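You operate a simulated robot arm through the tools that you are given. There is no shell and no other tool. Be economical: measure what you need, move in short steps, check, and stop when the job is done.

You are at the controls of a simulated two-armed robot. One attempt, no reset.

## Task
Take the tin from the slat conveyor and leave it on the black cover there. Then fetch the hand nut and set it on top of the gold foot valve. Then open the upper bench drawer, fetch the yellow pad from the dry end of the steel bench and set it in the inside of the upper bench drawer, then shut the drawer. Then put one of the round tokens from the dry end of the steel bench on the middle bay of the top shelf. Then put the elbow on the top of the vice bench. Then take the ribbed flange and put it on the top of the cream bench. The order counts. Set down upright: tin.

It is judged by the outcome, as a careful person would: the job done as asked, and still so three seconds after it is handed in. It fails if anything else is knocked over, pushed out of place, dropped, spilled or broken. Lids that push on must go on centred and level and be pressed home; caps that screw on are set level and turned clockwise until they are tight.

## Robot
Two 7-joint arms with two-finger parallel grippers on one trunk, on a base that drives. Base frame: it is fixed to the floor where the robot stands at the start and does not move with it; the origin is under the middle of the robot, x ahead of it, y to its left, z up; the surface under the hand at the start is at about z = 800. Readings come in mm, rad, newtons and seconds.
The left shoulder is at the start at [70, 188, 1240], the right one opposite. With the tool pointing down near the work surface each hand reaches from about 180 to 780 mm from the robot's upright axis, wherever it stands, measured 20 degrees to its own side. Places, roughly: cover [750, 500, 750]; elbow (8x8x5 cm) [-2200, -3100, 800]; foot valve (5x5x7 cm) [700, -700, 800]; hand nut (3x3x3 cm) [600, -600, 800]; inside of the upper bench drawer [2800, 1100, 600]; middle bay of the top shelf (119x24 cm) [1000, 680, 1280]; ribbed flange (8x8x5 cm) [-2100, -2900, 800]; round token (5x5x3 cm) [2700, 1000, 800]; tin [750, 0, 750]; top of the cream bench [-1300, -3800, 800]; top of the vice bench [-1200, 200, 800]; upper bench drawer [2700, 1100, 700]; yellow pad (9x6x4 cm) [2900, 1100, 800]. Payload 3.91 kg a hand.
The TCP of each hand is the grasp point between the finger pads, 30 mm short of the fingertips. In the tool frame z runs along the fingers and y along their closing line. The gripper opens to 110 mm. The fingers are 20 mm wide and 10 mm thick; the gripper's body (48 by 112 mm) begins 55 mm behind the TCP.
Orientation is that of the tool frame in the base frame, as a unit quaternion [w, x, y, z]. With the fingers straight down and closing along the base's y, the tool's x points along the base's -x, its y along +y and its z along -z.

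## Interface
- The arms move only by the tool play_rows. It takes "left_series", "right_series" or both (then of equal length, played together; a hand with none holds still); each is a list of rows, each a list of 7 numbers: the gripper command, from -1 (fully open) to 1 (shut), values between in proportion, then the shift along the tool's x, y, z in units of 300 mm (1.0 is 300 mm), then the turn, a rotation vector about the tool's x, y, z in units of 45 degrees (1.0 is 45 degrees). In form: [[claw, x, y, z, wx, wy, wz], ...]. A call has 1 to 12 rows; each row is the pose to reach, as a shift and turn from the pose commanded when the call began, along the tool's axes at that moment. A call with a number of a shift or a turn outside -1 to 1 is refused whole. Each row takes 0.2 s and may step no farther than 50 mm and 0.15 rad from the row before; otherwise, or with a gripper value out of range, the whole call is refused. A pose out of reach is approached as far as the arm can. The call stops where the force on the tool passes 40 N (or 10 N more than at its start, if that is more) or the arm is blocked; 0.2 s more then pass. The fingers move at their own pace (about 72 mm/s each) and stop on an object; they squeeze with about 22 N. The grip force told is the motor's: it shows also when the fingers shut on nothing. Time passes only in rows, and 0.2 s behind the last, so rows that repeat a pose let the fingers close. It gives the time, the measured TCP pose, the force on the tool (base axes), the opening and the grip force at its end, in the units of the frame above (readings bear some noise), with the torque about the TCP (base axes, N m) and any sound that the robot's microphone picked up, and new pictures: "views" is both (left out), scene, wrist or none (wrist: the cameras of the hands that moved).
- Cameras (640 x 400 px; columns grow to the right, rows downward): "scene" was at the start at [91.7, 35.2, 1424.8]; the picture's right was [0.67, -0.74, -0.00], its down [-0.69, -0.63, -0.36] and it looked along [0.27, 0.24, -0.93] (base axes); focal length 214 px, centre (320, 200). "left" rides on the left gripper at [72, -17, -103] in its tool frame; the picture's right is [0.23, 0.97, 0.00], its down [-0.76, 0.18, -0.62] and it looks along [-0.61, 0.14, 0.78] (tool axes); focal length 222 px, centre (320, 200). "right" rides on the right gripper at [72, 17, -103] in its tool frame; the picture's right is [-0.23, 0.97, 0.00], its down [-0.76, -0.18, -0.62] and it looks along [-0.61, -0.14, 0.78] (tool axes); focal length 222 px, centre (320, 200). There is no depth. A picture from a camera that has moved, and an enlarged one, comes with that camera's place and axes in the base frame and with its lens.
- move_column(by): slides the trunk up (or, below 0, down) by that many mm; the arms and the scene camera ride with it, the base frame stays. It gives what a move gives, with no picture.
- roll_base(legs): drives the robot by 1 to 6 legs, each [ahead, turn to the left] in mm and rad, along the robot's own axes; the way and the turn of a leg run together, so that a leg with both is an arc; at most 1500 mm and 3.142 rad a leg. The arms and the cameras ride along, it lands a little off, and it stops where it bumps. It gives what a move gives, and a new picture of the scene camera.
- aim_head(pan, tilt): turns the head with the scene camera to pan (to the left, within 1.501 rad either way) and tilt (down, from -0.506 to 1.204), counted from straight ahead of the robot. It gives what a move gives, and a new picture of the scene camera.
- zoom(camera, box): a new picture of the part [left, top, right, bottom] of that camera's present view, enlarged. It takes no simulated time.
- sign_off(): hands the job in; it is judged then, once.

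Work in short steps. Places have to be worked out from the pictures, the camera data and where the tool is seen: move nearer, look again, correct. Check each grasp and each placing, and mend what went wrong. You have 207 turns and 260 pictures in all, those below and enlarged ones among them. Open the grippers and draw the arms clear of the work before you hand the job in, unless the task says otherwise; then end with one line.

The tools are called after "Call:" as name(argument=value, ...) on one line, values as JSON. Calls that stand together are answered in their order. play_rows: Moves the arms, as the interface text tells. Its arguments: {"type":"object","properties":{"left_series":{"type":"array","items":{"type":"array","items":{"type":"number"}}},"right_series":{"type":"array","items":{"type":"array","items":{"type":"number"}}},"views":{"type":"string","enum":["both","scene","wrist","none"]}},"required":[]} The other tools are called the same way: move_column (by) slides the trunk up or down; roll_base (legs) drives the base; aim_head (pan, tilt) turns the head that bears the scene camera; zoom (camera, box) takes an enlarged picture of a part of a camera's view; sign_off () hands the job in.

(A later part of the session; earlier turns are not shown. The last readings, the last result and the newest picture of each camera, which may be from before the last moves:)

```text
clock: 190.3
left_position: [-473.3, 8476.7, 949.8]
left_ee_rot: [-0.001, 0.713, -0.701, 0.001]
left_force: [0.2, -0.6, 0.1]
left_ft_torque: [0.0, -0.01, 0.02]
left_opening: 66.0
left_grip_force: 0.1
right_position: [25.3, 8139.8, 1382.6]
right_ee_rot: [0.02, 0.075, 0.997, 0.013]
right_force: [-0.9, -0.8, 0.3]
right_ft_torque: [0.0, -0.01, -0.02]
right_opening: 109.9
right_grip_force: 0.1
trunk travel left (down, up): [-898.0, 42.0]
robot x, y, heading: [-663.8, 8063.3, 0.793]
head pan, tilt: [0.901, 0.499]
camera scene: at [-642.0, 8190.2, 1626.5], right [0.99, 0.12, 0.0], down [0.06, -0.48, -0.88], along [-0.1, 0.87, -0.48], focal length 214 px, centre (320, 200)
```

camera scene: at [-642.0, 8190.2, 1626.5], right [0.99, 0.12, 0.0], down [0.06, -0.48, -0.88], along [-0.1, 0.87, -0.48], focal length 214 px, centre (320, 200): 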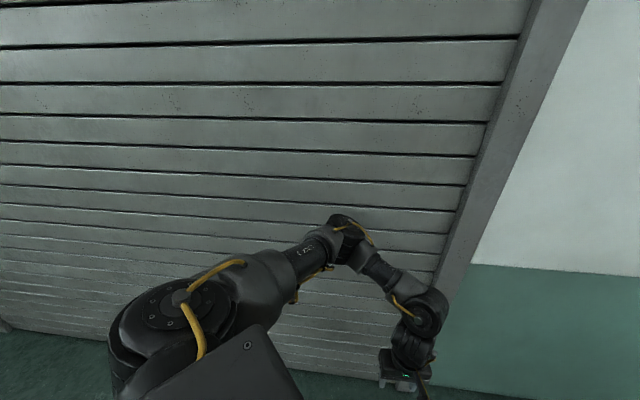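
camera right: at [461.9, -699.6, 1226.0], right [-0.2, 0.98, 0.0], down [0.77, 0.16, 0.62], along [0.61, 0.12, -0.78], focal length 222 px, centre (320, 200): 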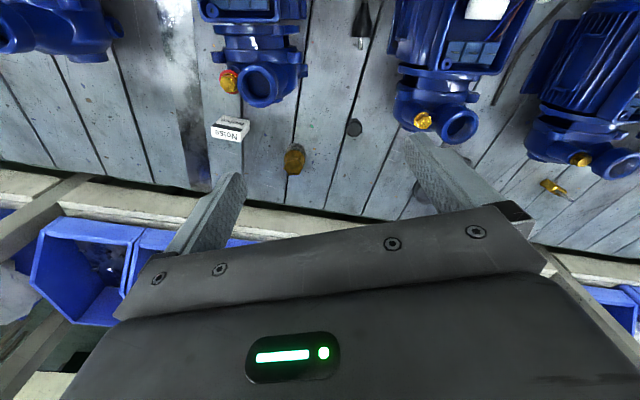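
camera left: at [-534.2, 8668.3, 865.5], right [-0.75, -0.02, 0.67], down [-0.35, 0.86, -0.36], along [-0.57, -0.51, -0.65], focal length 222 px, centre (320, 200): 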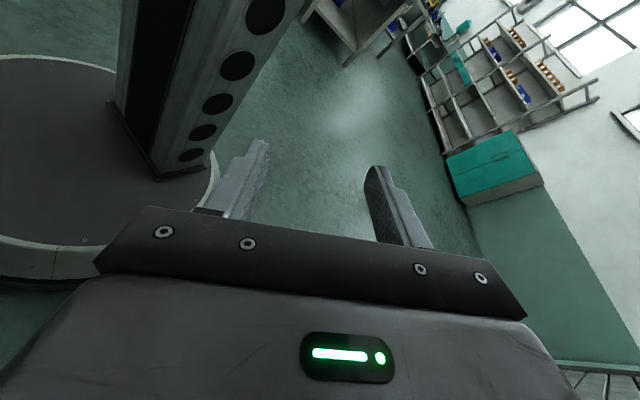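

The left elbow is now about 363 mm out. Now I'll thread the passage.

Call:
roll_base(legs=[[0, -0.44], [590, 0], [0, -0.35]])

Call:
aim_head(pan=-0.1, tilt=0.5)

```text
clock: 196.1
left_position: [317.0, 8420.9, 950.3]
left_ee_rot: [0.001, -0.389, 0.921, -0.003]
left_force: [0.0, 0.0, -0.2]
left_ft_torque: [-0.06, 0.0, -0.02]
left_opening: 66.0
left_grip_force: 0.0
right_position: [427.7, 7829.5, 1384.1]
right_ee_rot: [0.024, 0.452, 0.892, 0.004]
right_force: [-0.4, 0.2, 0.1]
right_ft_torque: [0.0, -0.01, -0.01]
right_opening: 110.0
right_grip_force: 0.0
trunk travel left (down, up): [-898.0, 42.0]
robot x, y, heading: [-114.8, 8267.5, 0.001]
head pan, tilt: [0.901, 0.499]
camera scene: at [-5.0, 8339.4, 1626.4], right [0.78, -0.62, 0.0], down [-0.3, -0.38, -0.88], along [0.54, 0.69, -0.48], focal length 214 px, centre (320, 200)
```

scene: 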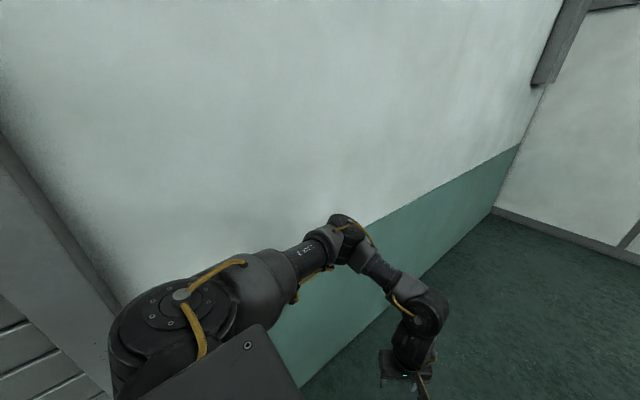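

```text
clock: 197.3
left_position: [315.8, 8421.1, 950.6]
left_ee_rot: [0.001, -0.389, 0.921, -0.002]
left_force: [0.3, -0.2, -0.7]
left_ft_torque: [0.0, 0.02, -0.03]
left_opening: 66.1
left_grip_force: 0.0
right_position: [427.9, 7829.7, 1383.9]
right_ee_rot: [0.023, 0.453, 0.891, 0.004]
right_force: [0.6, -0.4, -0.2]
right_ft_torque: [-0.02, -0.02, 0.03]
right_opening: 110.3
right_grip_force: 0.1
trunk travel left (down, up): [-898.0, 42.0]
robot x, y, heading: [-112.7, 8267.6, -0.003]
head pan, tilt: [-0.099, 0.499]
camera scene: at [28.9, 8257.5, 1626.5], right [-0.1, -1.0, 0.0], down [-0.48, 0.05, -0.88], along [0.87, -0.09, -0.48], focal length 214 px, centre (320, 200)
```

scene: 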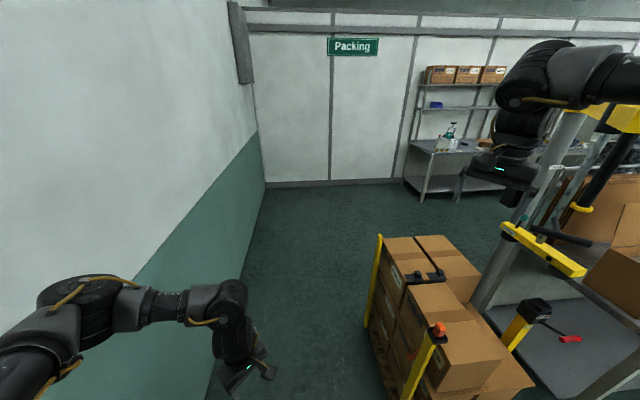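

The jib crane is close on the right (near y 7550), so I'll shift 100 mm toward the wall side while advancing.

Call:
roll_base(legs=[[0, 0.2], [500, 0], [0, -0.2]])

```text
clock: 201.8
left_position: [803.0, 8518.3, 950.0]
left_ee_rot: [-0.001, -0.388, 0.921, -0.002]
left_force: [0.9, 0.1, -0.3]
left_ft_torque: [0.02, 0.02, -0.02]
left_opening: 66.2
left_grip_force: 0.1
right_position: [914.4, 7927.2, 1383.4]
right_ee_rot: [0.024, 0.454, 0.89, 0.004]
right_force: [0.3, 0.2, 0.2]
right_ft_torque: [0.0, -0.01, -0.01]
right_opening: 109.9
right_grip_force: 0.0
trunk travel left (down, up): [-898.0, 42.0]
robot x, y, heading: [376.9, 8370.2, -0.002]
head pan, tilt: [-0.099, 0.499]
camera scene: at [516.6, 8356.8, 1626.4], right [-0.1, -0.99, 0.0], down [-0.48, 0.05, -0.88], along [0.87, -0.09, -0.48], focal length 214 px, centre (320, 200)
```

scene: 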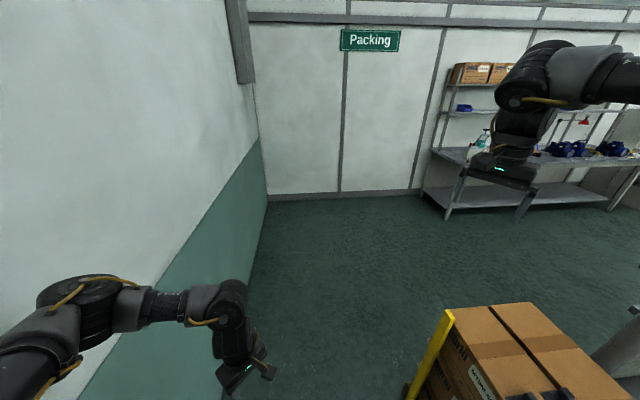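

The way ahead is open. I'll drive to x ≈ 1850 and turn to face -y.

Call:
roll_base(legs=[[1470, 0], [0, -1.57]])

Call:
aim_head(pan=0.15, tilt=0.35)

```text
clock: 212.9
left_position: [1988.6, 7922.5, 950.3]
left_ee_rot: [-0.001, 0.385, 0.923, -0.002]
left_force: [0.3, 0.2, -0.5]
left_ft_torque: [0.01, -0.01, 0.01]
left_opening: 66.0
left_grip_force: 0.1
right_position: [1394.6, 7820.9, 1384.0]
right_ee_rot: [0.02, 0.953, 0.3, -0.014]
right_force: [0.6, 0.2, -0.8]
right_ft_torque: [-0.02, 0.0, 0.04]
right_opening: 109.8
right_grip_force: 0.1
trunk travel left (down, up): [-898.0, 42.0]
robot x, y, heading: [1844.3, 8353.3, -1.591]
head pan, tilt: [-0.099, 0.499]
camera scene: at [1832.5, 8210.4, 1626.5], right [-0.99, 0.12, 0.0], down [0.06, 0.48, -0.88], along [-0.1, -0.87, -0.48], focal length 214 px, centre (320, 200)
```

scene: 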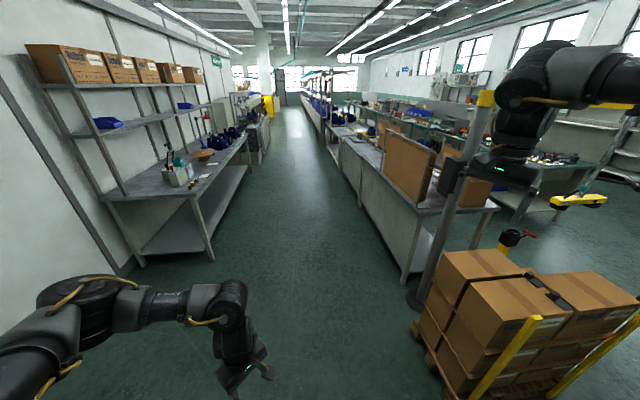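

```text
clock: 213.7
left_position: [1987.0, 7923.9, 949.7]
left_ee_rot: [-0.001, 0.386, 0.922, -0.002]
left_force: [0.5, -0.7, 0.2]
left_ft_torque: [0.01, 0.0, 0.0]
left_opening: 65.8
left_grip_force: 0.1
right_position: [1393.8, 7821.4, 1383.9]
right_ee_rot: [0.019, 0.953, 0.301, -0.014]
right_force: [-0.1, -0.2, 0.3]
right_ft_torque: [-0.01, -0.03, -0.03]
right_opening: 110.1
right_grip_force: 0.1
trunk travel left (down, up): [-898.0, 42.0]
robot x, y, heading: [1846.7, 8352.5, -1.592]
head pan, tilt: [0.15, 0.351]
camera scene: at [1854.6, 8208.7, 1640.1], right [-0.99, -0.13, 0.0], down [-0.04, 0.34, -0.94], along [0.12, -0.93, -0.34], focal length 214 px, centre (320, 200)
```

scene: 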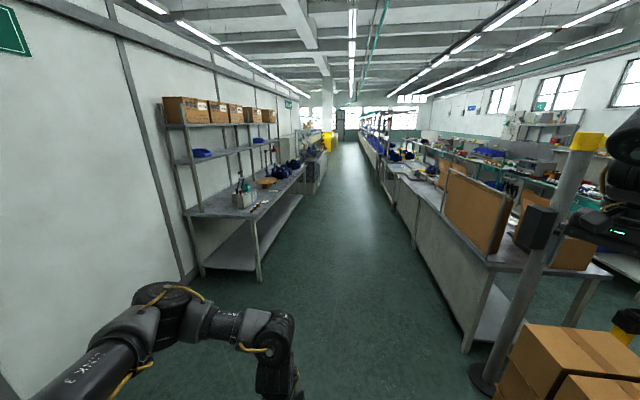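

A wide clear aisle leads down this side. I'll drive 5.5 m toward the steel bench.

Call:
roll_base(legs=[[0, 0.02], [1500, 0], [1500, 0], [1500, 0], [900, 0]])

Call:
aim_head(pan=0.6, tilt=0.45)

```text
clock: 239.8
left_position: [2054.5, 2532.2, 950.2]
left_ee_rot: [0.0, 0.371, 0.929, -0.001]
left_force: [0.9, 0.0, -0.1]
left_ft_torque: [-0.04, 0.01, 0.0]
left_opening: 65.8
left_grip_force: 0.0
right_position: [1464.7, 2412.0, 1382.9]
right_ee_rot: [0.02, 0.948, 0.316, -0.014]
right_force: [0.3, -0.7, 0.8]
right_ft_torque: [-0.01, 0.01, -0.01]
right_opening: 110.0
right_grip_force: 0.0
trunk travel left (down, up): [-898.0, 42.0]
robot x, y, heading: [1894.3, 2958.1, -1.555]
head pan, tilt: [0.15, 0.351]
camera scene: at [1913.0, 2813.6, 1640.3], right [-0.99, -0.16, 0.0], down [-0.06, 0.34, -0.94], along [0.15, -0.93, -0.34], focal length 214 px, centre (320, 200)
```

scene: 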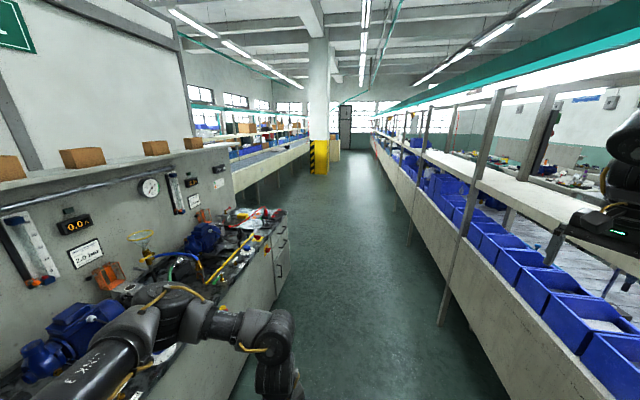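

```text
clock: 240.7
left_position: [2055.2, 2531.2, 949.8]
left_ee_rot: [0.0, 0.371, 0.928, -0.002]
left_force: [0.1, 0.2, 0.0]
left_ft_torque: [0.01, 0.02, -0.03]
left_opening: 65.9
left_grip_force: 0.1
right_position: [1464.7, 2411.5, 1382.7]
right_ee_rot: [0.02, 0.948, 0.316, -0.013]
right_force: [-0.4, -0.5, -0.1]
right_ft_torque: [-0.04, -0.01, 0.0]
right_opening: 110.1
right_grip_force: 0.0
trunk travel left (down, up): [-898.0, 42.0]
robot x, y, heading: [1897.5, 2954.1, -1.558]
head pan, tilt: [0.6, 0.45]
camera scene: at [1950.7, 2828.9, 1630.9], right [-0.82, -0.58, 0.0], down [-0.25, 0.36, -0.9], along [0.52, -0.74, -0.44], focal length 214 px, centre (320, 200)
```

scene: 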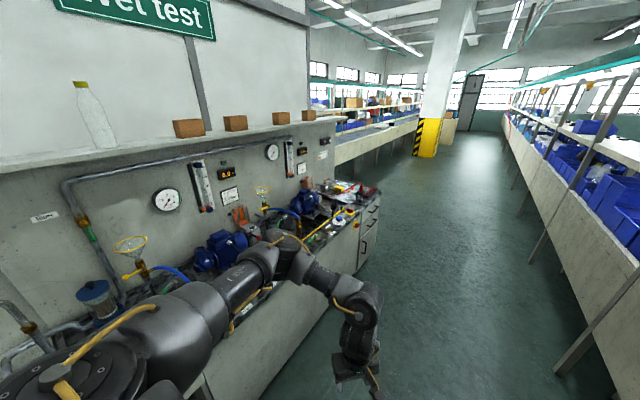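

The wet-test bench is on the left with drawers at its far end. I'll drive 1.3 m closer and look at the drawers.

Call:
roll_base(legs=[[0, -0.05], [1400, 0]])

Call:
aim_head(pan=0.9, tilt=0.6)

```text
clock: 248.1
left_position: [1985.0, 1130.0, 951.1]
left_ee_rot: [-0.001, 0.393, 0.919, -0.002]
left_force: [0.3, -0.4, 1.1]
left_ft_torque: [0.0, 0.0, 0.02]
left_opening: 65.8
left_grip_force: 0.0
right_position: [1389.8, 1040.3, 1383.6]
right_ee_rot: [0.02, 0.956, 0.293, -0.014]
right_force: [0.4, -0.2, -0.1]
right_ft_torque: [0.0, -0.02, 0.0]
right_opening: 110.0
right_grip_force: 0.1
trunk travel left (down, up): [-898.0, 42.0]
robot x, y, heading: [1850.9, 1564.1, -1.605]
head pan, tilt: [0.6, 0.45]
camera scene: at [1895.3, 1433.3, 1631.0], right [-0.84, -0.54, 0.0], down [-0.23, 0.37, -0.9], along [0.48, -0.76, -0.43], focal length 214 px, centre (320, 200)
```

scene: 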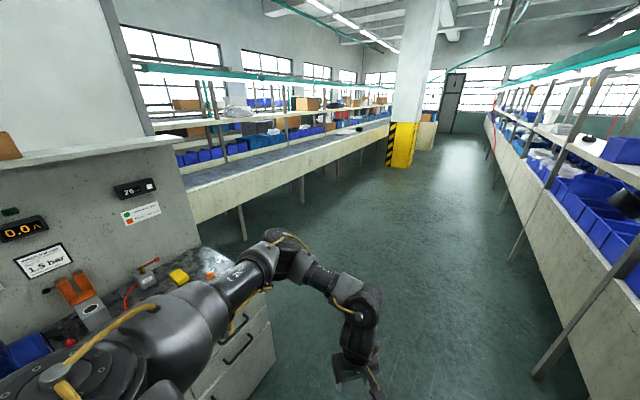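

```text
clock: 248.9
left_position: [1984.2, 1130.1, 950.9]
left_ee_rot: [0.0, 0.393, 0.92, -0.002]
left_force: [-0.1, -0.2, -0.2]
left_ft_torque: [0.03, 0.01, 0.01]
left_opening: 65.9
left_grip_force: 0.1
right_position: [1389.0, 1038.4, 1383.3]
right_ee_rot: [0.02, 0.956, 0.293, -0.014]
right_force: [0.3, 0.2, 0.3]
right_ft_torque: [0.01, 0.01, -0.01]
right_opening: 110.2
right_grip_force: 0.1
trunk travel left (down, up): [-898.0, 42.0]
robot x, y, heading: [1847.2, 1565.5, -1.602]
head pan, tilt: [0.901, 0.6]
camera scene: at [1913.2, 1452.6, 1617.4], right [-0.65, -0.76, 0.0], down [-0.43, 0.37, -0.83], along [0.63, -0.54, -0.56], focal length 214 px, centre (320, 200)
```

scene: 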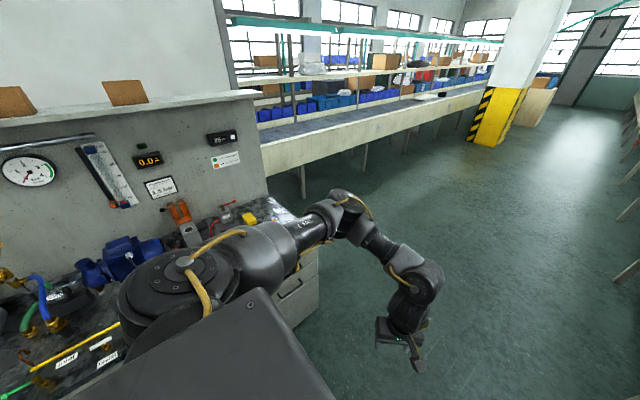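

The yellow pad shows near [2928, 1135] and the drawer fronts face the aisle at about x 2450. I'll stand at y ≈ 900 facing the bench so the drawer is front-left, in the left arm's good zone.

Call:
roll_base(legs=[[650, 0.03], [0, 1.57]])

Call:
aim_head(pan=0.2, tilt=0.75)

```text
clock: 256.3
left_position: [2264.1, 1063.1, 951.2]
left_ee_rot: [0.0, -0.386, 0.923, -0.002]
left_force: [-0.8, -1.1, -0.3]
left_ft_torque: [-0.01, -0.01, 0.03]
left_opening: 66.0
left_grip_force: 0.2
right_position: [2371.5, 470.7, 1383.4]
right_ee_rot: [0.024, 0.456, 0.89, 0.004]
right_force: [-0.5, 0.7, 0.0]
right_ft_torque: [0.0, -0.02, -0.01]
right_opening: 110.1
right_grip_force: 0.0
trunk travel left (down, up): [-898.0, 42.0]
robot x, y, heading: [1837.2, 916.6, -0.007]
head pan, tilt: [0.901, 0.6]
camera scene: at [1941.0, 981.1, 1617.4], right [0.78, -0.63, 0.0], down [-0.35, -0.44, -0.83], along [0.52, 0.64, -0.56], focal length 214 px, centre (320, 200)
```

scene: 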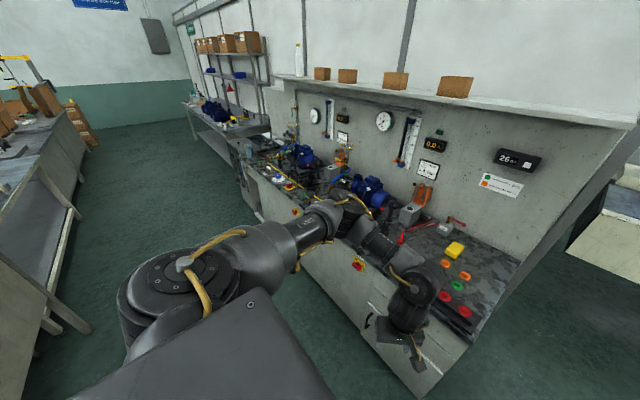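

```text
clock: 257.4
left_position: [2264.8, 1063.8, 951.0]
left_ee_rot: [0.002, -0.385, 0.923, -0.002]
left_force: [-0.3, 0.4, 1.1]
left_ft_torque: [0.04, 0.02, 0.03]
left_opening: 66.0
left_grip_force: 0.1
right_position: [2371.5, 471.5, 1382.8]
right_ee_rot: [0.024, 0.456, 0.89, 0.004]
right_force: [-1.1, 0.0, -0.2]
right_ft_torque: [0.01, -0.01, 0.01]
right_opening: 110.0
right_grip_force: 0.0
trunk travel left (down, up): [-898.0, 42.0]
robot x, y, heading: [1838.4, 914.2, -0.008]
head pan, tilt: [0.201, 0.75]
camera scene: at [1967.0, 928.6, 1604.5], right [0.19, -0.98, 0.0], down [-0.67, -0.13, -0.73], along [0.72, 0.14, -0.68], focal length 214 px, centre (320, 200)
```

scene: 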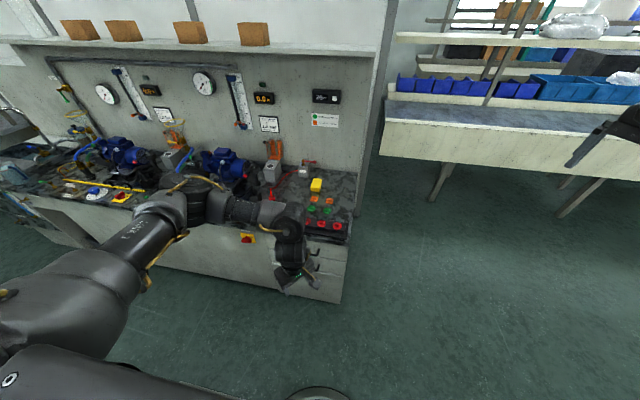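

The left hand hides the drawers, so I'll raise and retract it and then zoom.

Call:
play_rows(left_series=[[-0.2, 0.04, 0.08, -0.083, 0, 0, 0], [-0.2, 0.08, 0.16, -0.167, 0, 0, 0], [-0.2, 0.117, 0.237, -0.25, 0, 0, 0], [-0.2, 0.155, 0.315, -0.333, 0, 0, 0], [-0.2, 0.194, 0.394, -0.417, 0, 0, 0], [-0.2, 0.233, 0.473, -0.5, 0, 0, 0]], views="none")

Call:
zoom(camera="scene", box=[200, 150, 400, 310])

```text
clock: 258.8
left_position: [2157.2, 1099.4, 1060.0]
left_ee_rot: [0.0, -0.385, 0.923, -0.001]
left_force: [-0.3, 0.4, 0.2]
left_ft_torque: [0.01, 0.0, 0.0]
left_opening: 66.0
left_grip_force: 0.1
left hand out of reach, approached as far as the arm can: row 5, 6
right_position: [2371.3, 469.9, 1383.1]
right_ee_rot: [0.025, 0.456, 0.889, 0.005]
right_force: [0.0, -0.5, 0.7]
right_ft_torque: [-0.04, 0.01, 0.0]
right_opening: 110.0
right_grip_force: 0.1
trunk travel left (down, up): [-898.0, 42.0]
robot x, y, heading: [1832.2, 916.0, -0.004]
head pan, tilt: [0.201, 0.75]
```

```text
2.50 times, centred on (300, 230) of scene
camera zoom: at [1968.0, 928.7, 1604.4], right [0.19, -0.98, 0.0], down [-0.67, -0.13, -0.73], along [0.72, 0.14, -0.68], focal length 536 px, centre (370, 125)
```

zoom: 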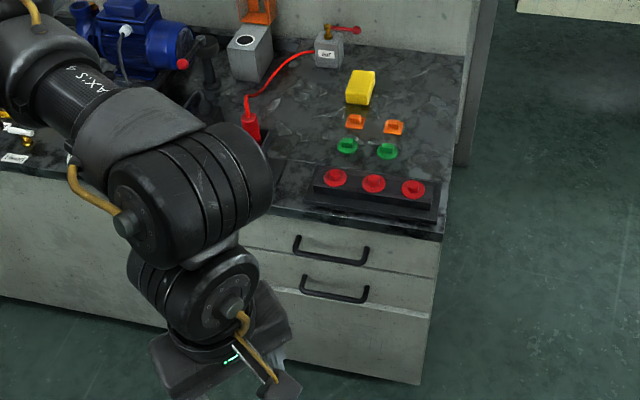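

Two drawers with bar handles are visible. I'll zoom on the items and on the handles.

Call:
zoom(camera="scene", box=[284, 168, 348, 232])

Call:
zoom(camera="scene", box=[284, 220, 348, 260])

```text
6.25 times, centred on (316, 200) of scene
camera zoom: at [1968.0, 928.7, 1604.4], right [0.19, -0.98, 0.0], down [-0.67, -0.13, -0.73], along [0.72, 0.14, -0.68], focal length 1340 px, centre (345, 200)
```

zoom: 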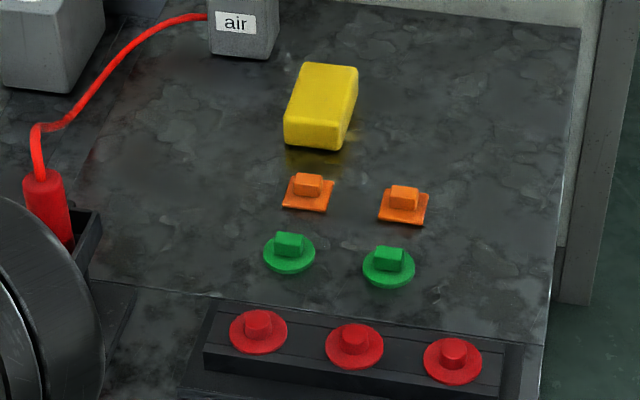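

```text
10.00 times, centred on (316, 240) of scene
camera zoom: at [1968.0, 928.7, 1604.4], right [0.19, -0.98, 0.0], down [-0.67, -0.13, -0.73], along [0.72, 0.14, -0.68], focal length 2145 px, centre (360, -200)
```

zoom: 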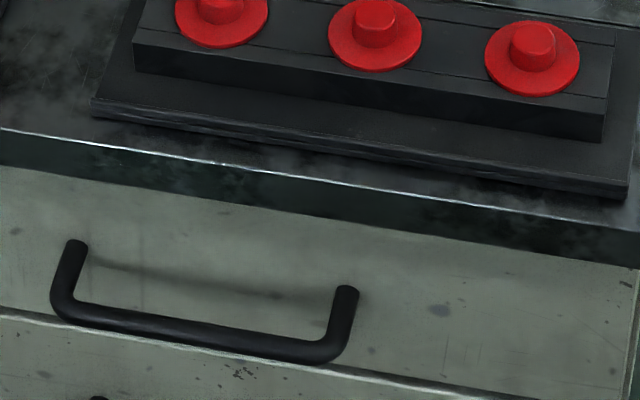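

The tokens and pad are clear, and the handle bar is at about [2515, 1115, 732] with the face near x 2550. I'll approach with the left hand horizontal, starting with a yaw so the closing line can become vertical.

Call:
play_rows(left_series=[[-0.2, -0.047, -0.047, 0.055, 0, 0, -0.165], [-0.2, -0.093, -0.095, 0.11, 0, 0, -0.33], [-0.2, -0.14, -0.142, 0.167, 0, 0, -0.5], [-0.2, -0.187, -0.19, 0.222, 0, 0, -0.66], [-0.2, -0.233, -0.237, 0.28, 0, 0, -0.83], [-0.2, -0.28, -0.284, 0.333, 0, 0, -1.0]], views="none")

Call:
play_rows(left_series=[[-0.6, 0, 0, 0, 0.17, 0, 0], [-0.6, 0, 0, 0, 0.34, 0, 0], [-0.6, 0, 0, 0, 0.51, 0, 0], [-0.6, 0, 0, 0, 0.68, 0, 0], [-0.6, 0, 0, 0, 0.85, 0, 0], [-0.6, 0, 0, 0, 1.0, 0, 0]], views="none")

```text
clock: 260.2
left_position: [2276.4, 1099.7, 961.9]
left_ee_rot: [0.0, 0.71, -0.704, 0.002]
left_force: [-0.1, -1.3, -0.1]
left_ft_torque: [0.0, 0.04, 0.0]
left_opening: 66.1
left_grip_force: 0.1
right_position: [2372.7, 471.6, 1383.2]
right_ee_rot: [0.023, 0.456, 0.89, 0.004]
right_force: [-0.4, 0.0, 0.2]
right_ft_torque: [0.01, 0.01, 0.03]
right_opening: 109.9
right_grip_force: 0.1
trunk travel left (down, up): [-898.0, 42.0]
robot x, y, heading: [1835.9, 916.1, -0.01]
head pan, tilt: [0.201, 0.75]
```

```text
clock: 261.6
left_position: [2288.4, 1095.3, 960.1]
left_ee_rot: [-0.271, 0.655, -0.652, 0.271]
left_force: [-0.1, -0.5, -0.7]
left_ft_torque: [0.06, 0.02, 0.01]
left_opening: 88.0
left_grip_force: 0.1
left hand out of reach, approached as far as the arm can: row 6
right_position: [2372.6, 462.5, 1380.6]
right_ee_rot: [0.022, 0.457, 0.889, 0.007]
right_force: [-0.3, -1.3, -0.1]
right_ft_torque: [0.03, -0.01, 0.04]
right_opening: 109.9
right_grip_force: 0.0
trunk travel left (down, up): [-898.0, 42.0]
robot x, y, heading: [1837.8, 915.8, -0.007]
head pan, tilt: [0.201, 0.75]
```

At 45° now. I'll lower the trunk 300 mm, then finish the pitch while moving forward.

Call:
move_column(by=-300)

Call:
play_rows(left_series=[[-0.6, 0, -0.06, 0.03, 0.0, 0, 0], [-0.6, 0, -0.14, 0.05, 0.17, 0, 0], [-0.6, 0, -0.21, 0.08, 0.34, 0, 0], [-0.6, 0, -0.28, 0.1, 0.51, 0, 0], [-0.6, 0, -0.32, 0.12, 0.68, 0, 0], [-0.6, 0, -0.33, 0.14, 0.85, 0, 0], [-0.6, 0, -0.33, 0.14, 1.0, 0, 0]], views="wrist")

```text
clock: 264.6
left_position: [2286.8, 1101.1, 659.2]
left_ee_rot: [-0.271, 0.655, -0.651, 0.271]
left_force: [-0.2, -0.2, -0.9]
left_ft_torque: [0.05, 0.02, 0.02]
left_opening: 88.1
left_grip_force: 0.1
right_position: [2371.2, 472.6, 1083.4]
right_ee_rot: [0.024, 0.456, 0.89, 0.005]
right_force: [-0.4, 0.5, 0.5]
right_ft_torque: [-0.02, 0.01, -0.02]
right_opening: 110.0
right_grip_force: 0.0
trunk travel left (down, up): [-598.0, 342.0]
robot x, y, heading: [1837.8, 916.7, -0.007]
head pan, tilt: [0.201, 0.75]
```

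```text
clock: 266.2
left_position: [2386.8, 1101.2, 699.2]
left_ee_rot: [0.501, -0.501, 0.498, -0.5]
left_force: [-1.1, 1.0, 0.6]
left_ft_torque: [-0.01, -0.02, 0.0]
left_opening: 88.1
left_grip_force: 0.0
left hand out of reach, approached as far as the arm can: row 2
right_position: [2373.3, 469.3, 1081.4]
right_ee_rot: [0.023, 0.457, 0.889, 0.006]
right_force: [-0.4, 0.0, 0.8]
right_ft_torque: [0.01, -0.01, -0.01]
right_opening: 110.0
right_grip_force: 0.0
trunk travel left (down, up): [-598.0, 342.0]
robot x, y, heading: [1837.3, 916.8, -0.008]
head pan, tilt: [0.201, 0.75]
camera left: at [2283.6, 1027.8, 714.1], right [0.0, -0.23, -0.97], down [-0.63, 0.76, -0.18], along [0.78, 0.61, -0.14], focal length 222 px, centre (320, 200)
```

left: 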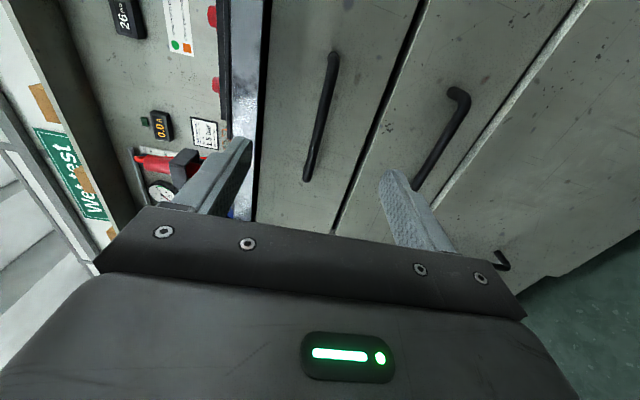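

The hand is horizontal. The wrist view puts the upper handle at y 1047–1181 and z ≈ 697. I'll cross-check with the scene camera, as the earlier estimate said 732.

Call:
zoom(camera="scene", box=[240, 120, 400, 260])

```text
2.86 times, centred on (320, 190) of scene
camera zoom: at [1967.1, 927.7, 1304.5], right [0.19, -0.98, 0.0], down [-0.67, -0.13, -0.73], along [0.72, 0.14, -0.68], focal length 613 px, centre (320, 229)
```

zoom: 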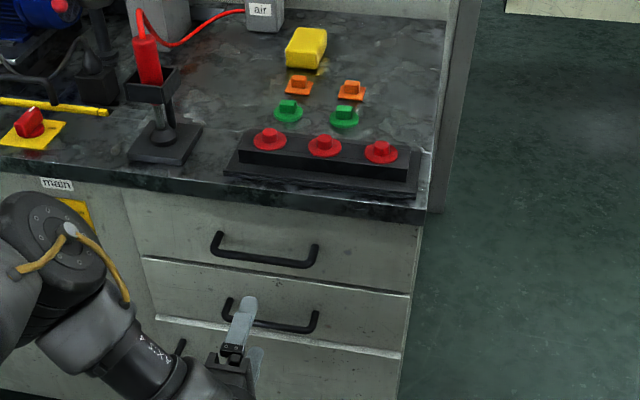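

Triangulating gives the drawer face at x ≈ 2578 and the bar at about x 2540, y 1050–1201, z 693. I'll advance with the fingers at 50 mm.

Call:
play_rows(left_series=[[0.09, -0.02, 0.005, 0.12, 0, 0, 0], [0.09, -0.05, 0.01, 0.24, 0, 0, 0], [0.09, -0.07, 0.02, 0.33, 0, 0, 0]], views="wrist")

```text
clock: 267.0
left_position: [2458.1, 1117.1, 696.9]
left_ee_rot: [-0.501, 0.502, -0.498, 0.499]
left_force: [-0.2, 0.3, 0.4]
left_ft_torque: [-0.01, -0.01, -0.01]
left_opening: 50.1
left_grip_force: 0.2
left hand out of reach, approached as far as the arm can: row 3
right_position: [2371.5, 471.1, 1085.2]
right_ee_rot: [0.024, 0.455, 0.89, 0.004]
right_force: [1.4, -0.1, -0.6]
right_ft_torque: [0.02, 0.0, 0.01]
right_opening: 109.9
right_grip_force: 0.0
trunk travel left (down, up): [-598.0, 342.0]
robot x, y, heading: [1837.3, 917.1, -0.006]
head pan, tilt: [0.201, 0.75]
camera left: at [2355.5, 1044.6, 711.4], right [0.0, -0.23, -0.97], down [-0.63, 0.76, -0.18], along [0.78, 0.61, -0.14], focal length 222 px, centre (320, 200)
```

left: 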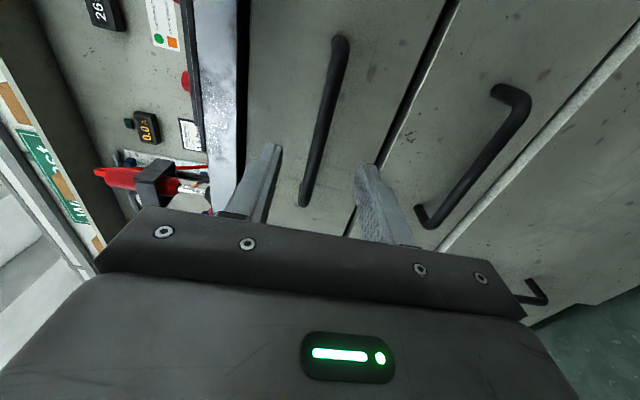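

The bar lies between the fingers in height, but the arm is at its reach limit. I'll drive the base forward 72 mm.

Call:
roll_base(legs=[[72, 0]])

Call:
zoom(camera="left", box=[160, 0, 480, 240])

```text
clock: 268.0
left_position: [2529.4, 1116.7, 696.3]
left_ee_rot: [-0.5, 0.502, -0.499, 0.5]
left_force: [-0.2, -0.3, 0.1]
left_ft_torque: [0.02, -0.01, -0.01]
left_opening: 50.0
left_grip_force: 0.0
right_position: [2442.0, 469.7, 1083.6]
right_ee_rot: [0.024, 0.457, 0.889, 0.005]
right_force: [0.4, 0.5, -0.8]
right_ft_torque: [0.0, 0.01, 0.03]
right_opening: 110.1
right_grip_force: 0.1
trunk travel left (down, up): [-598.0, 342.0]
robot x, y, heading: [1905.4, 914.1, -0.008]
head pan, tilt: [0.201, 0.75]
camera scene: at [2037.3, 928.3, 1304.8], right [0.19, -0.98, 0.0], down [-0.67, -0.13, -0.73], along [0.72, 0.14, -0.68], focal length 214 px, centre (320, 200)
```

scene: 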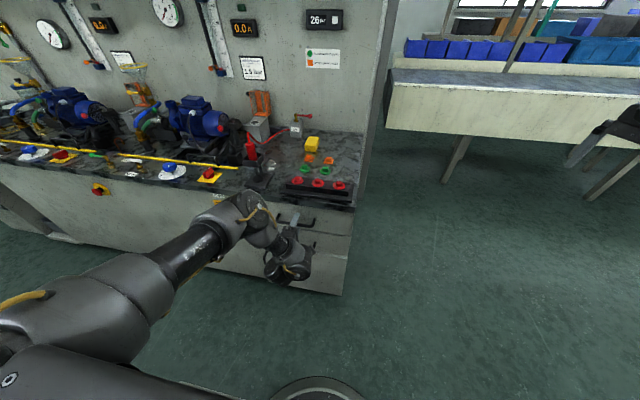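

```text
1.67 times, centred on (320, 120) of left
camera zoom: at [2426.4, 1043.5, 711.9], right [0.0, -0.23, -0.97], down [-0.63, 0.76, -0.18], along [0.78, 0.61, -0.14], focal length 370 px, centre (320, 333)
```

zoom: 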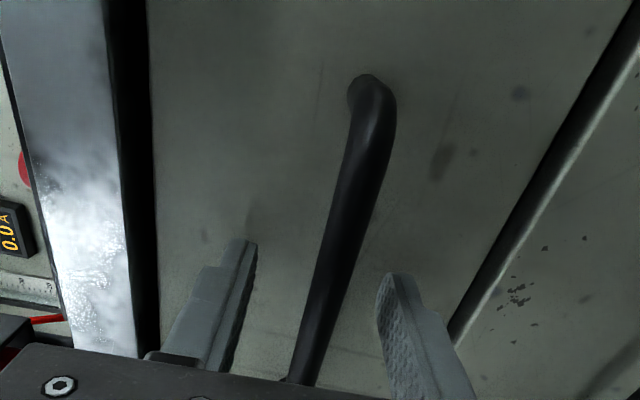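

The bar passes between the fingers, so I'll close.

Call:
play_rows(left_series=[[0.4, 0, 0, 0, 0, 0, 0], [0.7, 0, 0, 0, 0, 0, 0], [1, 0, 0, 0, 0, 0, 0], [1, 0, 0, 0, 0, 0, 0], [1, 0, 0, 0, 0, 0, 0]], views="wrist")

```text
clock: 269.2
left_position: [2530.8, 1116.4, 695.6]
left_ee_rot: [-0.499, 0.502, -0.498, 0.501]
left_force: [-4.3, 0.7, 2.9]
left_ft_torque: [0.21, -0.01, -0.52]
left_opening: 11.3
left_grip_force: 44.7
right_position: [2442.5, 469.1, 1082.5]
right_ee_rot: [0.024, 0.457, 0.889, 0.004]
right_force: [0.3, 0.5, 0.2]
right_ft_torque: [-0.02, 0.02, 0.0]
right_opening: 109.8
right_grip_force: 0.2
trunk travel left (down, up): [-598.0, 342.0]
robot x, y, heading: [1907.8, 914.2, -0.008]
head pan, tilt: [0.201, 0.75]
camera left: at [2426.5, 1043.2, 711.6], right [0.0, -0.23, -0.97], down [-0.63, 0.76, -0.18], along [0.78, 0.61, -0.14], focal length 222 px, centre (320, 200)
```

left: 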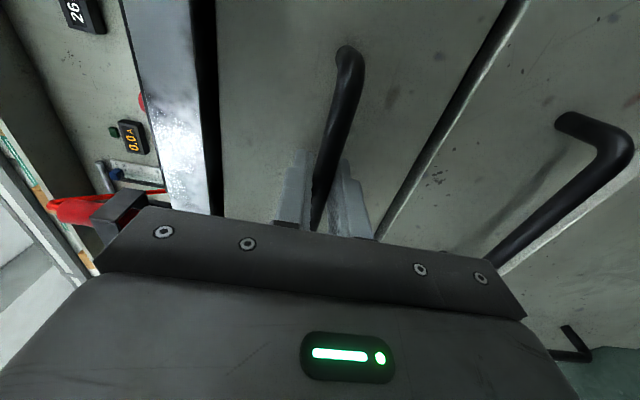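

The bar is gripped at 11.3 mm. I'll pull the drawer by reversing the base 200 mm.

Call:
roll_base(legs=[[-200, 0]])

```text
clock: 270.8
left_position: [2330.1, 1116.0, 696.1]
left_ee_rot: [-0.5, 0.502, -0.498, 0.5]
left_force: [0.9, -11.3, -1.4]
left_ft_torque: [0.17, -0.07, 0.14]
left_opening: 11.4
left_grip_force: 45.4
right_position: [2243.4, 470.9, 1082.3]
right_ee_rot: [0.024, 0.457, 0.889, 0.005]
right_force: [-0.7, -0.1, 0.3]
right_ft_torque: [0.02, 0.02, -0.01]
right_opening: 110.1
right_grip_force: 0.1
trunk travel left (down, up): [-598.0, 342.0]
robot x, y, heading: [1709.1, 916.7, -0.01]
head pan, tilt: [0.201, 0.75]
camera scene: at [1838.2, 928.2, 1304.6], right [0.19, -0.98, 0.0], down [-0.67, -0.13, -0.73], along [0.72, 0.14, -0.68], focal length 214 px, centre (320, 200)
```

scene: 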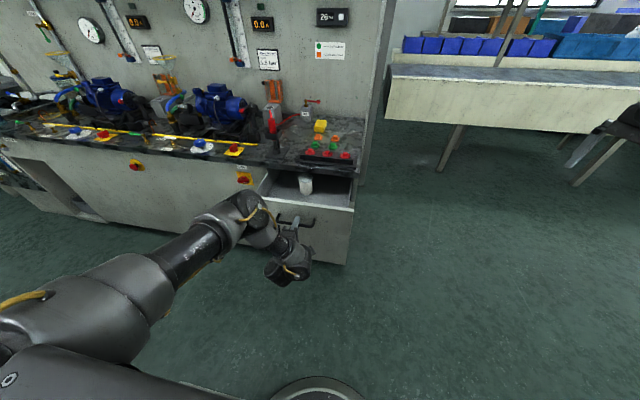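

The drawer opens smoothly. I'll pull another 60 mm and look inside.

Call:
roll_base(legs=[[-60, 0]])

Call:
zoom(camera="scene", box=[230, 120, 390, 240])

```text
clock: 271.8
left_position: [2269.5, 1116.2, 695.6]
left_ee_rot: [-0.499, 0.502, -0.499, 0.5]
left_force: [-0.1, -8.2, -1.1]
left_ft_torque: [0.29, -0.1, 0.05]
left_opening: 11.7
left_grip_force: 44.7
right_position: [2181.5, 471.9, 1083.4]
right_ee_rot: [0.024, 0.457, 0.889, 0.006]
right_force: [-0.2, 0.6, 0.0]
right_ft_torque: [0.01, -0.06, 0.0]
right_opening: 109.8
right_grip_force: 0.1
trunk travel left (down, up): [-598.0, 342.0]
robot x, y, heading: [1645.2, 913.9, -0.009]
head pan, tilt: [0.201, 0.75]
camera scene: at [1777.0, 929.2, 1304.7], right [0.19, -0.98, 0.0], down [-0.67, -0.13, -0.73], along [0.72, 0.14, -0.68], focal length 214 px, centre (320, 200)
```

scene: 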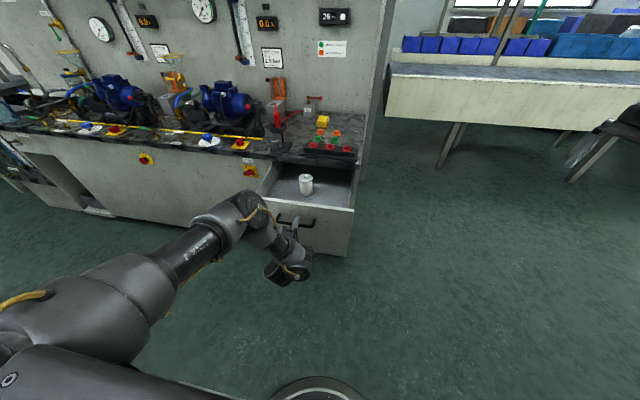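

```text
3.33 times, centred on (310, 180) of scene
camera zoom: at [1777.0, 929.2, 1304.7], right [0.19, -0.98, 0.0], down [-0.67, -0.13, -0.73], along [0.72, 0.14, -0.68], focal length 715 px, centre (353, 267)
```

zoom: 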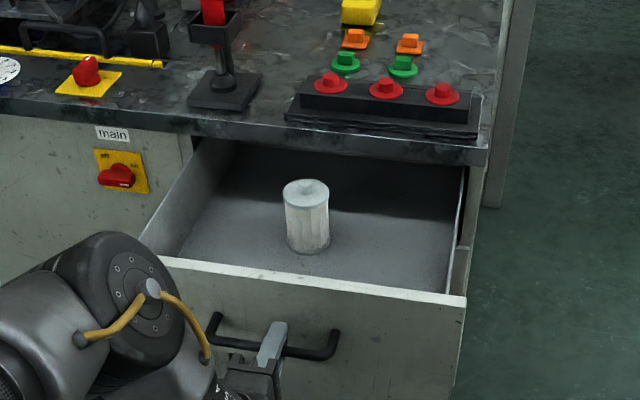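

The drawer is open 260 mm; a white canister stands inside near [2492, 1132], leaving room at the front right. I'll release the handle and back away.

Call:
play_rows(left_series=[[0.5, 0, 0, 0, 0, 0, 0], [0.09, 0, 0, 0, 0, 0, 0], [0.09, 0, 0, 0, 0, 0, 0]], views="none")

Call:
roll_base(legs=[[-120, 0]])

```text
clock: 272.6
left_position: [2270.1, 1116.9, 694.0]
left_ee_rot: [-0.499, 0.503, -0.499, 0.499]
left_force: [0.7, -0.4, 0.0]
left_ft_torque: [-0.02, 0.01, -0.01]
left_opening: 50.2
left_grip_force: 0.0
right_position: [2183.4, 471.6, 1083.6]
right_ee_rot: [0.024, 0.457, 0.889, 0.004]
right_force: [-1.2, -0.4, -0.5]
right_ft_torque: [-0.02, 0.03, 0.0]
right_opening: 109.9
right_grip_force: 0.0
trunk travel left (down, up): [-598.0, 342.0]
robot x, y, heading: [1647.9, 918.1, -0.007]
head pan, tilt: [0.201, 0.75]
```

```text
clock: 273.8
left_position: [2149.1, 1117.5, 693.8]
left_ee_rot: [-0.499, 0.502, -0.5, 0.5]
left_force: [0.7, 0.3, -0.8]
left_ft_torque: [0.01, 0.0, -0.01]
left_opening: 50.1
left_grip_force: 0.0
right_position: [2062.8, 472.2, 1083.4]
right_ee_rot: [0.024, 0.457, 0.889, 0.004]
right_force: [-0.4, 0.2, 0.3]
right_ft_torque: [0.02, 0.03, -0.01]
right_opening: 109.9
right_grip_force: 0.1
trunk travel left (down, up): [-598.0, 342.0]
robot x, y, heading: [1527.2, 913.1, -0.008]
head pan, tilt: [0.201, 0.75]
camera scene: at [1657.7, 930.8, 1304.5], right [0.19, -0.98, 0.0], down [-0.67, -0.13, -0.73], along [0.72, 0.14, -0.68], focal length 214 px, centre (320, 200)
```

scene: 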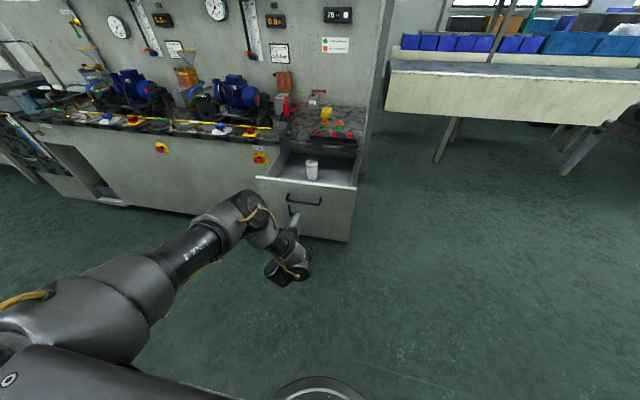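

I'll raise the trunk back and rotate the left hand to point down again.

Call:
move_column(by=300)

Call:
play_rows(left_series=[[0.09, 0, 0, -0.08, -0.12, 0, 0], [0.09, 0, 0, -0.16, -0.28, 0, 0], [0.09, 0, 0, -0.24, -0.44, 0, 0], [0.09, 0, 0, -0.32, -0.6, 0, 0], [0.09, 0, 0, -0.38, -0.76, 0, 0], [0.09, 0, 0, -0.42, -0.92, 0, 0], [0.09, 0, 0, -0.42, -1.0, 0, 0]], views="none")

Call:
play_rows(left_series=[[-0.5, 0, 0, 0, -0.16, 0, 0], [-0.5, 0, 0, 0, -0.33, 0, 0], [-0.5, 0, 0, 0, -0.5, 0, 0], [-0.5, 0, 0, 0, -0.67, 0, 0], [-0.5, 0, 0, 0, -0.84, 0, 0], [-1, 0, 0, 0, -1.0, 0, 0]], views="none")

```text
clock: 276.8
left_position: [2149.8, 1117.3, 993.3]
left_ee_rot: [-0.499, 0.502, -0.499, 0.5]
left_force: [0.9, -0.6, -0.1]
left_ft_torque: [-0.02, 0.0, 0.01]
left_opening: 50.1
left_grip_force: 0.1
right_position: [2062.2, 472.7, 1383.0]
right_ee_rot: [0.024, 0.457, 0.889, 0.005]
right_force: [0.3, -0.7, -0.2]
right_ft_torque: [0.01, 0.0, -0.02]
right_opening: 110.1
right_grip_force: 0.0
trunk travel left (down, up): [-898.0, 42.0]
robot x, y, heading: [1526.2, 916.0, -0.012]
head pan, tilt: [0.201, 0.75]
```

```text
clock: 278.4
left_position: [2022.5, 1119.4, 995.2]
left_ee_rot: [-0.268, 0.654, -0.653, 0.272]
left_force: [0.1, -0.8, -0.5]
left_ft_torque: [-0.03, 0.0, 0.01]
left_opening: 50.2
left_grip_force: 0.1
right_position: [2061.3, 474.7, 1383.4]
right_ee_rot: [0.025, 0.456, 0.89, 0.004]
right_force: [-0.4, -0.4, -0.2]
right_ft_torque: [-0.02, 0.02, 0.01]
right_opening: 110.3
right_grip_force: 0.1
trunk travel left (down, up): [-898.0, 42.0]
robot x, y, heading: [1526.8, 914.9, -0.011]
head pan, tilt: [0.201, 0.75]
```

```text
clock: 279.8
left_position: [2023.7, 1118.3, 994.4]
left_ee_rot: [0.004, 0.708, -0.706, -0.001]
left_force: [0.3, 0.0, -0.8]
left_ft_torque: [0.02, -0.02, 0.01]
left_opening: 109.9
left_grip_force: 0.0
right_position: [2063.7, 474.2, 1383.1]
right_ee_rot: [0.025, 0.457, 0.889, 0.004]
right_force: [-0.1, -0.4, -0.7]
right_ft_torque: [0.01, 0.06, 0.02]
right_opening: 110.0
right_grip_force: 0.0
trunk travel left (down, up): [-898.0, 42.0]
robot x, y, heading: [1526.6, 919.9, -0.004]
head pan, tilt: [0.201, 0.75]
```

Now I'll drive to about [2230, 760] with heading -0.45, where the pad lies front-left.

Call:
roll_base(legs=[[0, -0.22], [700, 0], [0, -0.23]])

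Call:
aim_head(pan=0.9, tilt=0.8)

```text
clock: 285.2
left_position: [2738.5, 724.7, 995.7]
left_ee_rot: [-0.003, -0.533, 0.846, 0.0]
left_force: [0.2, 0.1, 0.5]
left_ft_torque: [-0.01, 0.05, 0.03]
left_opening: 109.9
left_grip_force: 0.1
right_position: [2494.8, 126.8, 1382.3]
right_ee_rot: [0.024, 0.643, 0.766, 0.0]
right_force: [0.1, 0.3, 1.0]
right_ft_torque: [0.03, 0.0, -0.01]
right_opening: 110.0
right_grip_force: 0.1
trunk travel left (down, up): [-898.0, 42.0]
robot x, y, heading: [2202.4, 757.6, -0.459]
head pan, tilt: [0.201, 0.75]
camera scene: at [2330.4, 715.2, 1604.4], right [-0.25, -0.97, 0.0], down [-0.66, 0.17, -0.73], along [0.71, -0.19, -0.68], focal length 214 px, centre (320, 200)
```

scene: 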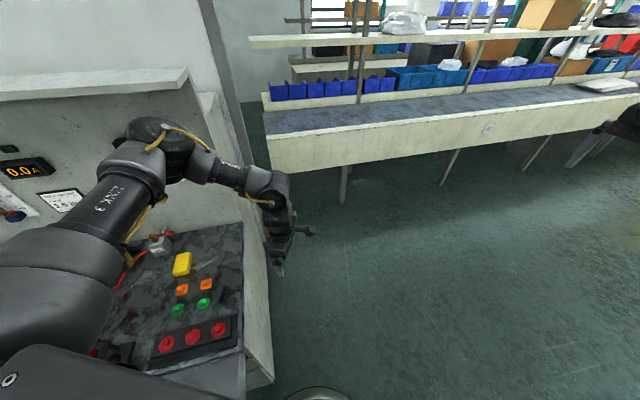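

```text
clock: 286.3
left_position: [2737.6, 724.1, 994.3]
left_ee_rot: [-0.002, -0.533, 0.846, 0.0]
left_force: [-0.3, 0.1, -0.4]
left_ft_torque: [-0.03, 0.0, -0.02]
left_opening: 109.9
left_grip_force: 0.1
right_position: [2493.9, 127.9, 1383.2]
right_ee_rot: [0.025, 0.643, 0.765, -0.001]
right_force: [0.0, -0.5, 0.0]
right_ft_torque: [0.01, 0.02, -0.04]
right_opening: 110.1
right_grip_force: 0.0
trunk travel left (down, up): [-898.0, 42.0]
robot x, y, heading: [2202.4, 760.4, -0.459]
head pan, tilt: [0.901, 0.799]
camera scene: at [2321.8, 770.8, 1600.5], right [0.43, -0.9, 0.0], down [-0.65, -0.31, -0.7], along [0.63, 0.3, -0.72], focal length 214 px, centre (320, 200)
```

scene: 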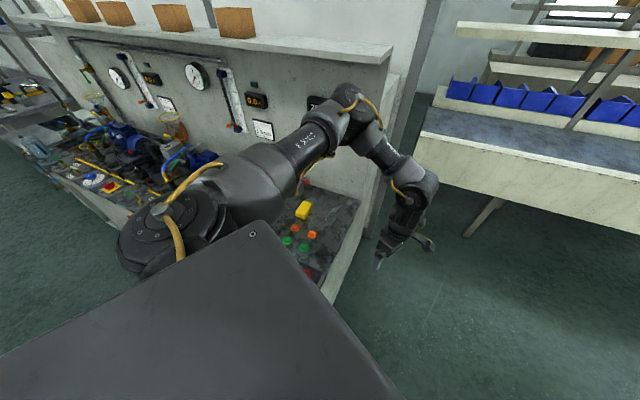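

I'll move the left hand over the bench toward the pad at z 995, yawing so the fingers close along the pad's length (world x).

Call:
play_rows(left_series=[[-1, -0.15, 0.017, 0, 0, 0, -0.1], [-1, -0.3, 0.035, 0, 0, 0, -0.2], [-1, -0.455, 0.052, 0, 0, 0, -0.3], [-1, -0.607, 0.07, 0, 0, 0, -0.4], [-1, -0.76, 0.087, 0, 0, 0, -0.5], [-1, -0.91, 0.104, 0, 0, 0, -0.6]], views="wrist")

```text
clock: 287.7
left_position: [2827.4, 988.4, 993.2]
left_ee_rot: [0.002, 0.716, -0.698, 0.0]
left_force: [0.2, -0.9, 0.6]
left_ft_torque: [-0.01, 0.02, 0.02]
left_opening: 110.0
left_grip_force: 0.0
right_position: [2493.9, 129.6, 1383.9]
right_ee_rot: [0.025, 0.643, 0.765, -0.001]
right_force: [-0.9, -0.6, 0.7]
right_ft_torque: [-0.01, 0.03, -0.01]
right_opening: 110.0
right_grip_force: 0.1
trunk travel left (down, up): [-898.0, 42.0]
robot x, y, heading: [2203.7, 766.5, -0.458]
head pan, tilt: [0.901, 0.799]
camera left: at [2846.8, 915.8, 1096.0], right [-0.97, -0.25, 0.0], down [-0.19, 0.76, 0.62], along [-0.16, 0.6, -0.78], focal length 222 px, centre (320, 200)
```

left: 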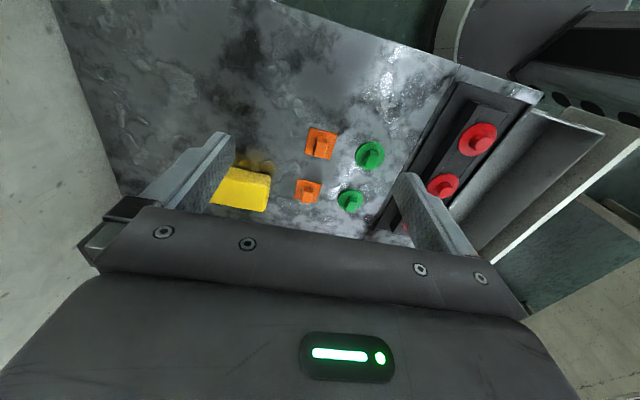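

The yaw is achieved and the pad is seen near [2908, 1125]. I'll move above it at the same height.

Call:
play_rows(left_series=[[-1, -0.115, -0.07, 0, 0, 0, 0], [-1, -0.23, -0.14, 0, 0, 0, 0], [-1, -0.34, -0.21, 0, 0, 0, 0], [-1, -0.45, -0.28, 0, 0, 0, 0]], views="wrist")

```text
clock: 288.7
left_position: [2909.3, 1121.0, 993.2]
left_ee_rot: [0.003, 0.715, -0.699, -0.001]
left_force: [-0.2, -0.5, -0.1]
left_ft_torque: [-0.01, 0.02, 0.01]
left_opening: 110.1
left_grip_force: 0.1
right_position: [2494.3, 126.1, 1382.8]
right_ee_rot: [0.024, 0.643, 0.766, -0.001]
right_force: [-0.8, -0.3, 0.3]
right_ft_torque: [0.0, 0.03, -0.05]
right_opening: 110.2
right_grip_force: 0.0
trunk travel left (down, up): [-898.0, 42.0]
robot x, y, heading: [2202.7, 760.8, -0.458]
head pan, tilt: [0.901, 0.799]
camera left: at [2928.2, 1050.1, 1094.9], right [-0.97, -0.25, 0.01], down [-0.19, 0.76, 0.62], along [-0.16, 0.6, -0.78], focal length 222 px, centre (320, 200)
```

left: 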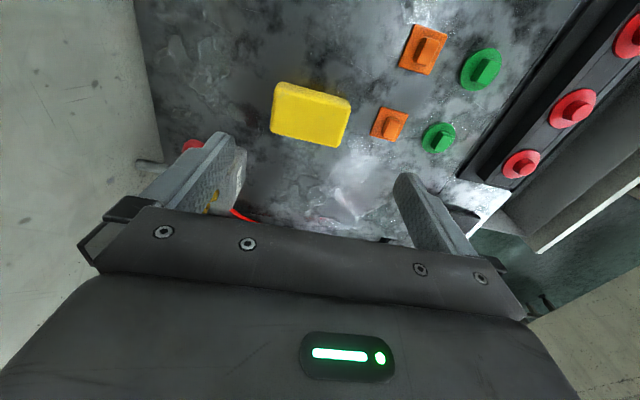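

The pad's long side lies along x, centred at about [2919, 1131], which matches the closing line. I'll descend to z 850 with the fingers fully open.

Call:
play_rows(left_series=[[-1, -0.033, -0.032, 0.05, 0, 0, 0], [-1, -0.033, -0.032, 0.2, 0, 0, 0], [-1, -0.033, -0.032, 0.33, 0, 0, 0], [-1, -0.033, -0.032, 0.42, 0, 0, 0]], views="wrist")

```text
clock: 289.7
left_position: [2917.4, 1130.7, 867.5]
left_ee_rot: [0.002, 0.715, -0.699, -0.001]
left_force: [0.2, 0.0, 0.8]
left_ft_torque: [-0.01, -0.01, -0.01]
left_opening: 110.2
left_grip_force: 0.1
right_position: [2493.3, 125.1, 1382.3]
right_ee_rot: [0.024, 0.643, 0.765, -0.001]
right_force: [0.3, -0.8, 0.2]
right_ft_torque: [0.02, 0.03, 0.0]
right_opening: 110.0
right_grip_force: 0.0
trunk travel left (down, up): [-898.0, 42.0]
robot x, y, heading: [2204.7, 763.4, -0.457]
head pan, tilt: [0.901, 0.799]
camera left: at [2936.4, 1059.3, 969.7], right [-0.97, -0.25, 0.0], down [-0.19, 0.76, 0.62], along [-0.16, 0.6, -0.78], focal length 222 px, centre (320, 200)
```

left: 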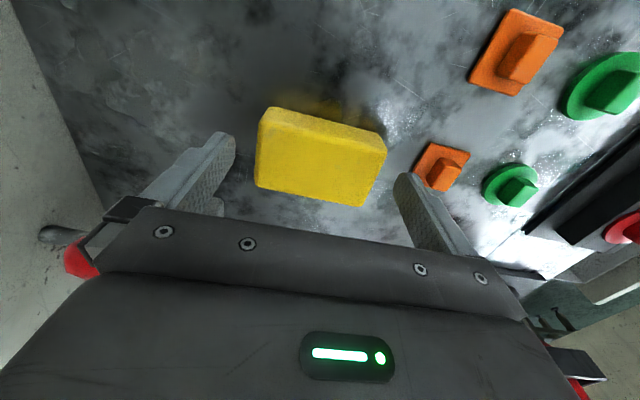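

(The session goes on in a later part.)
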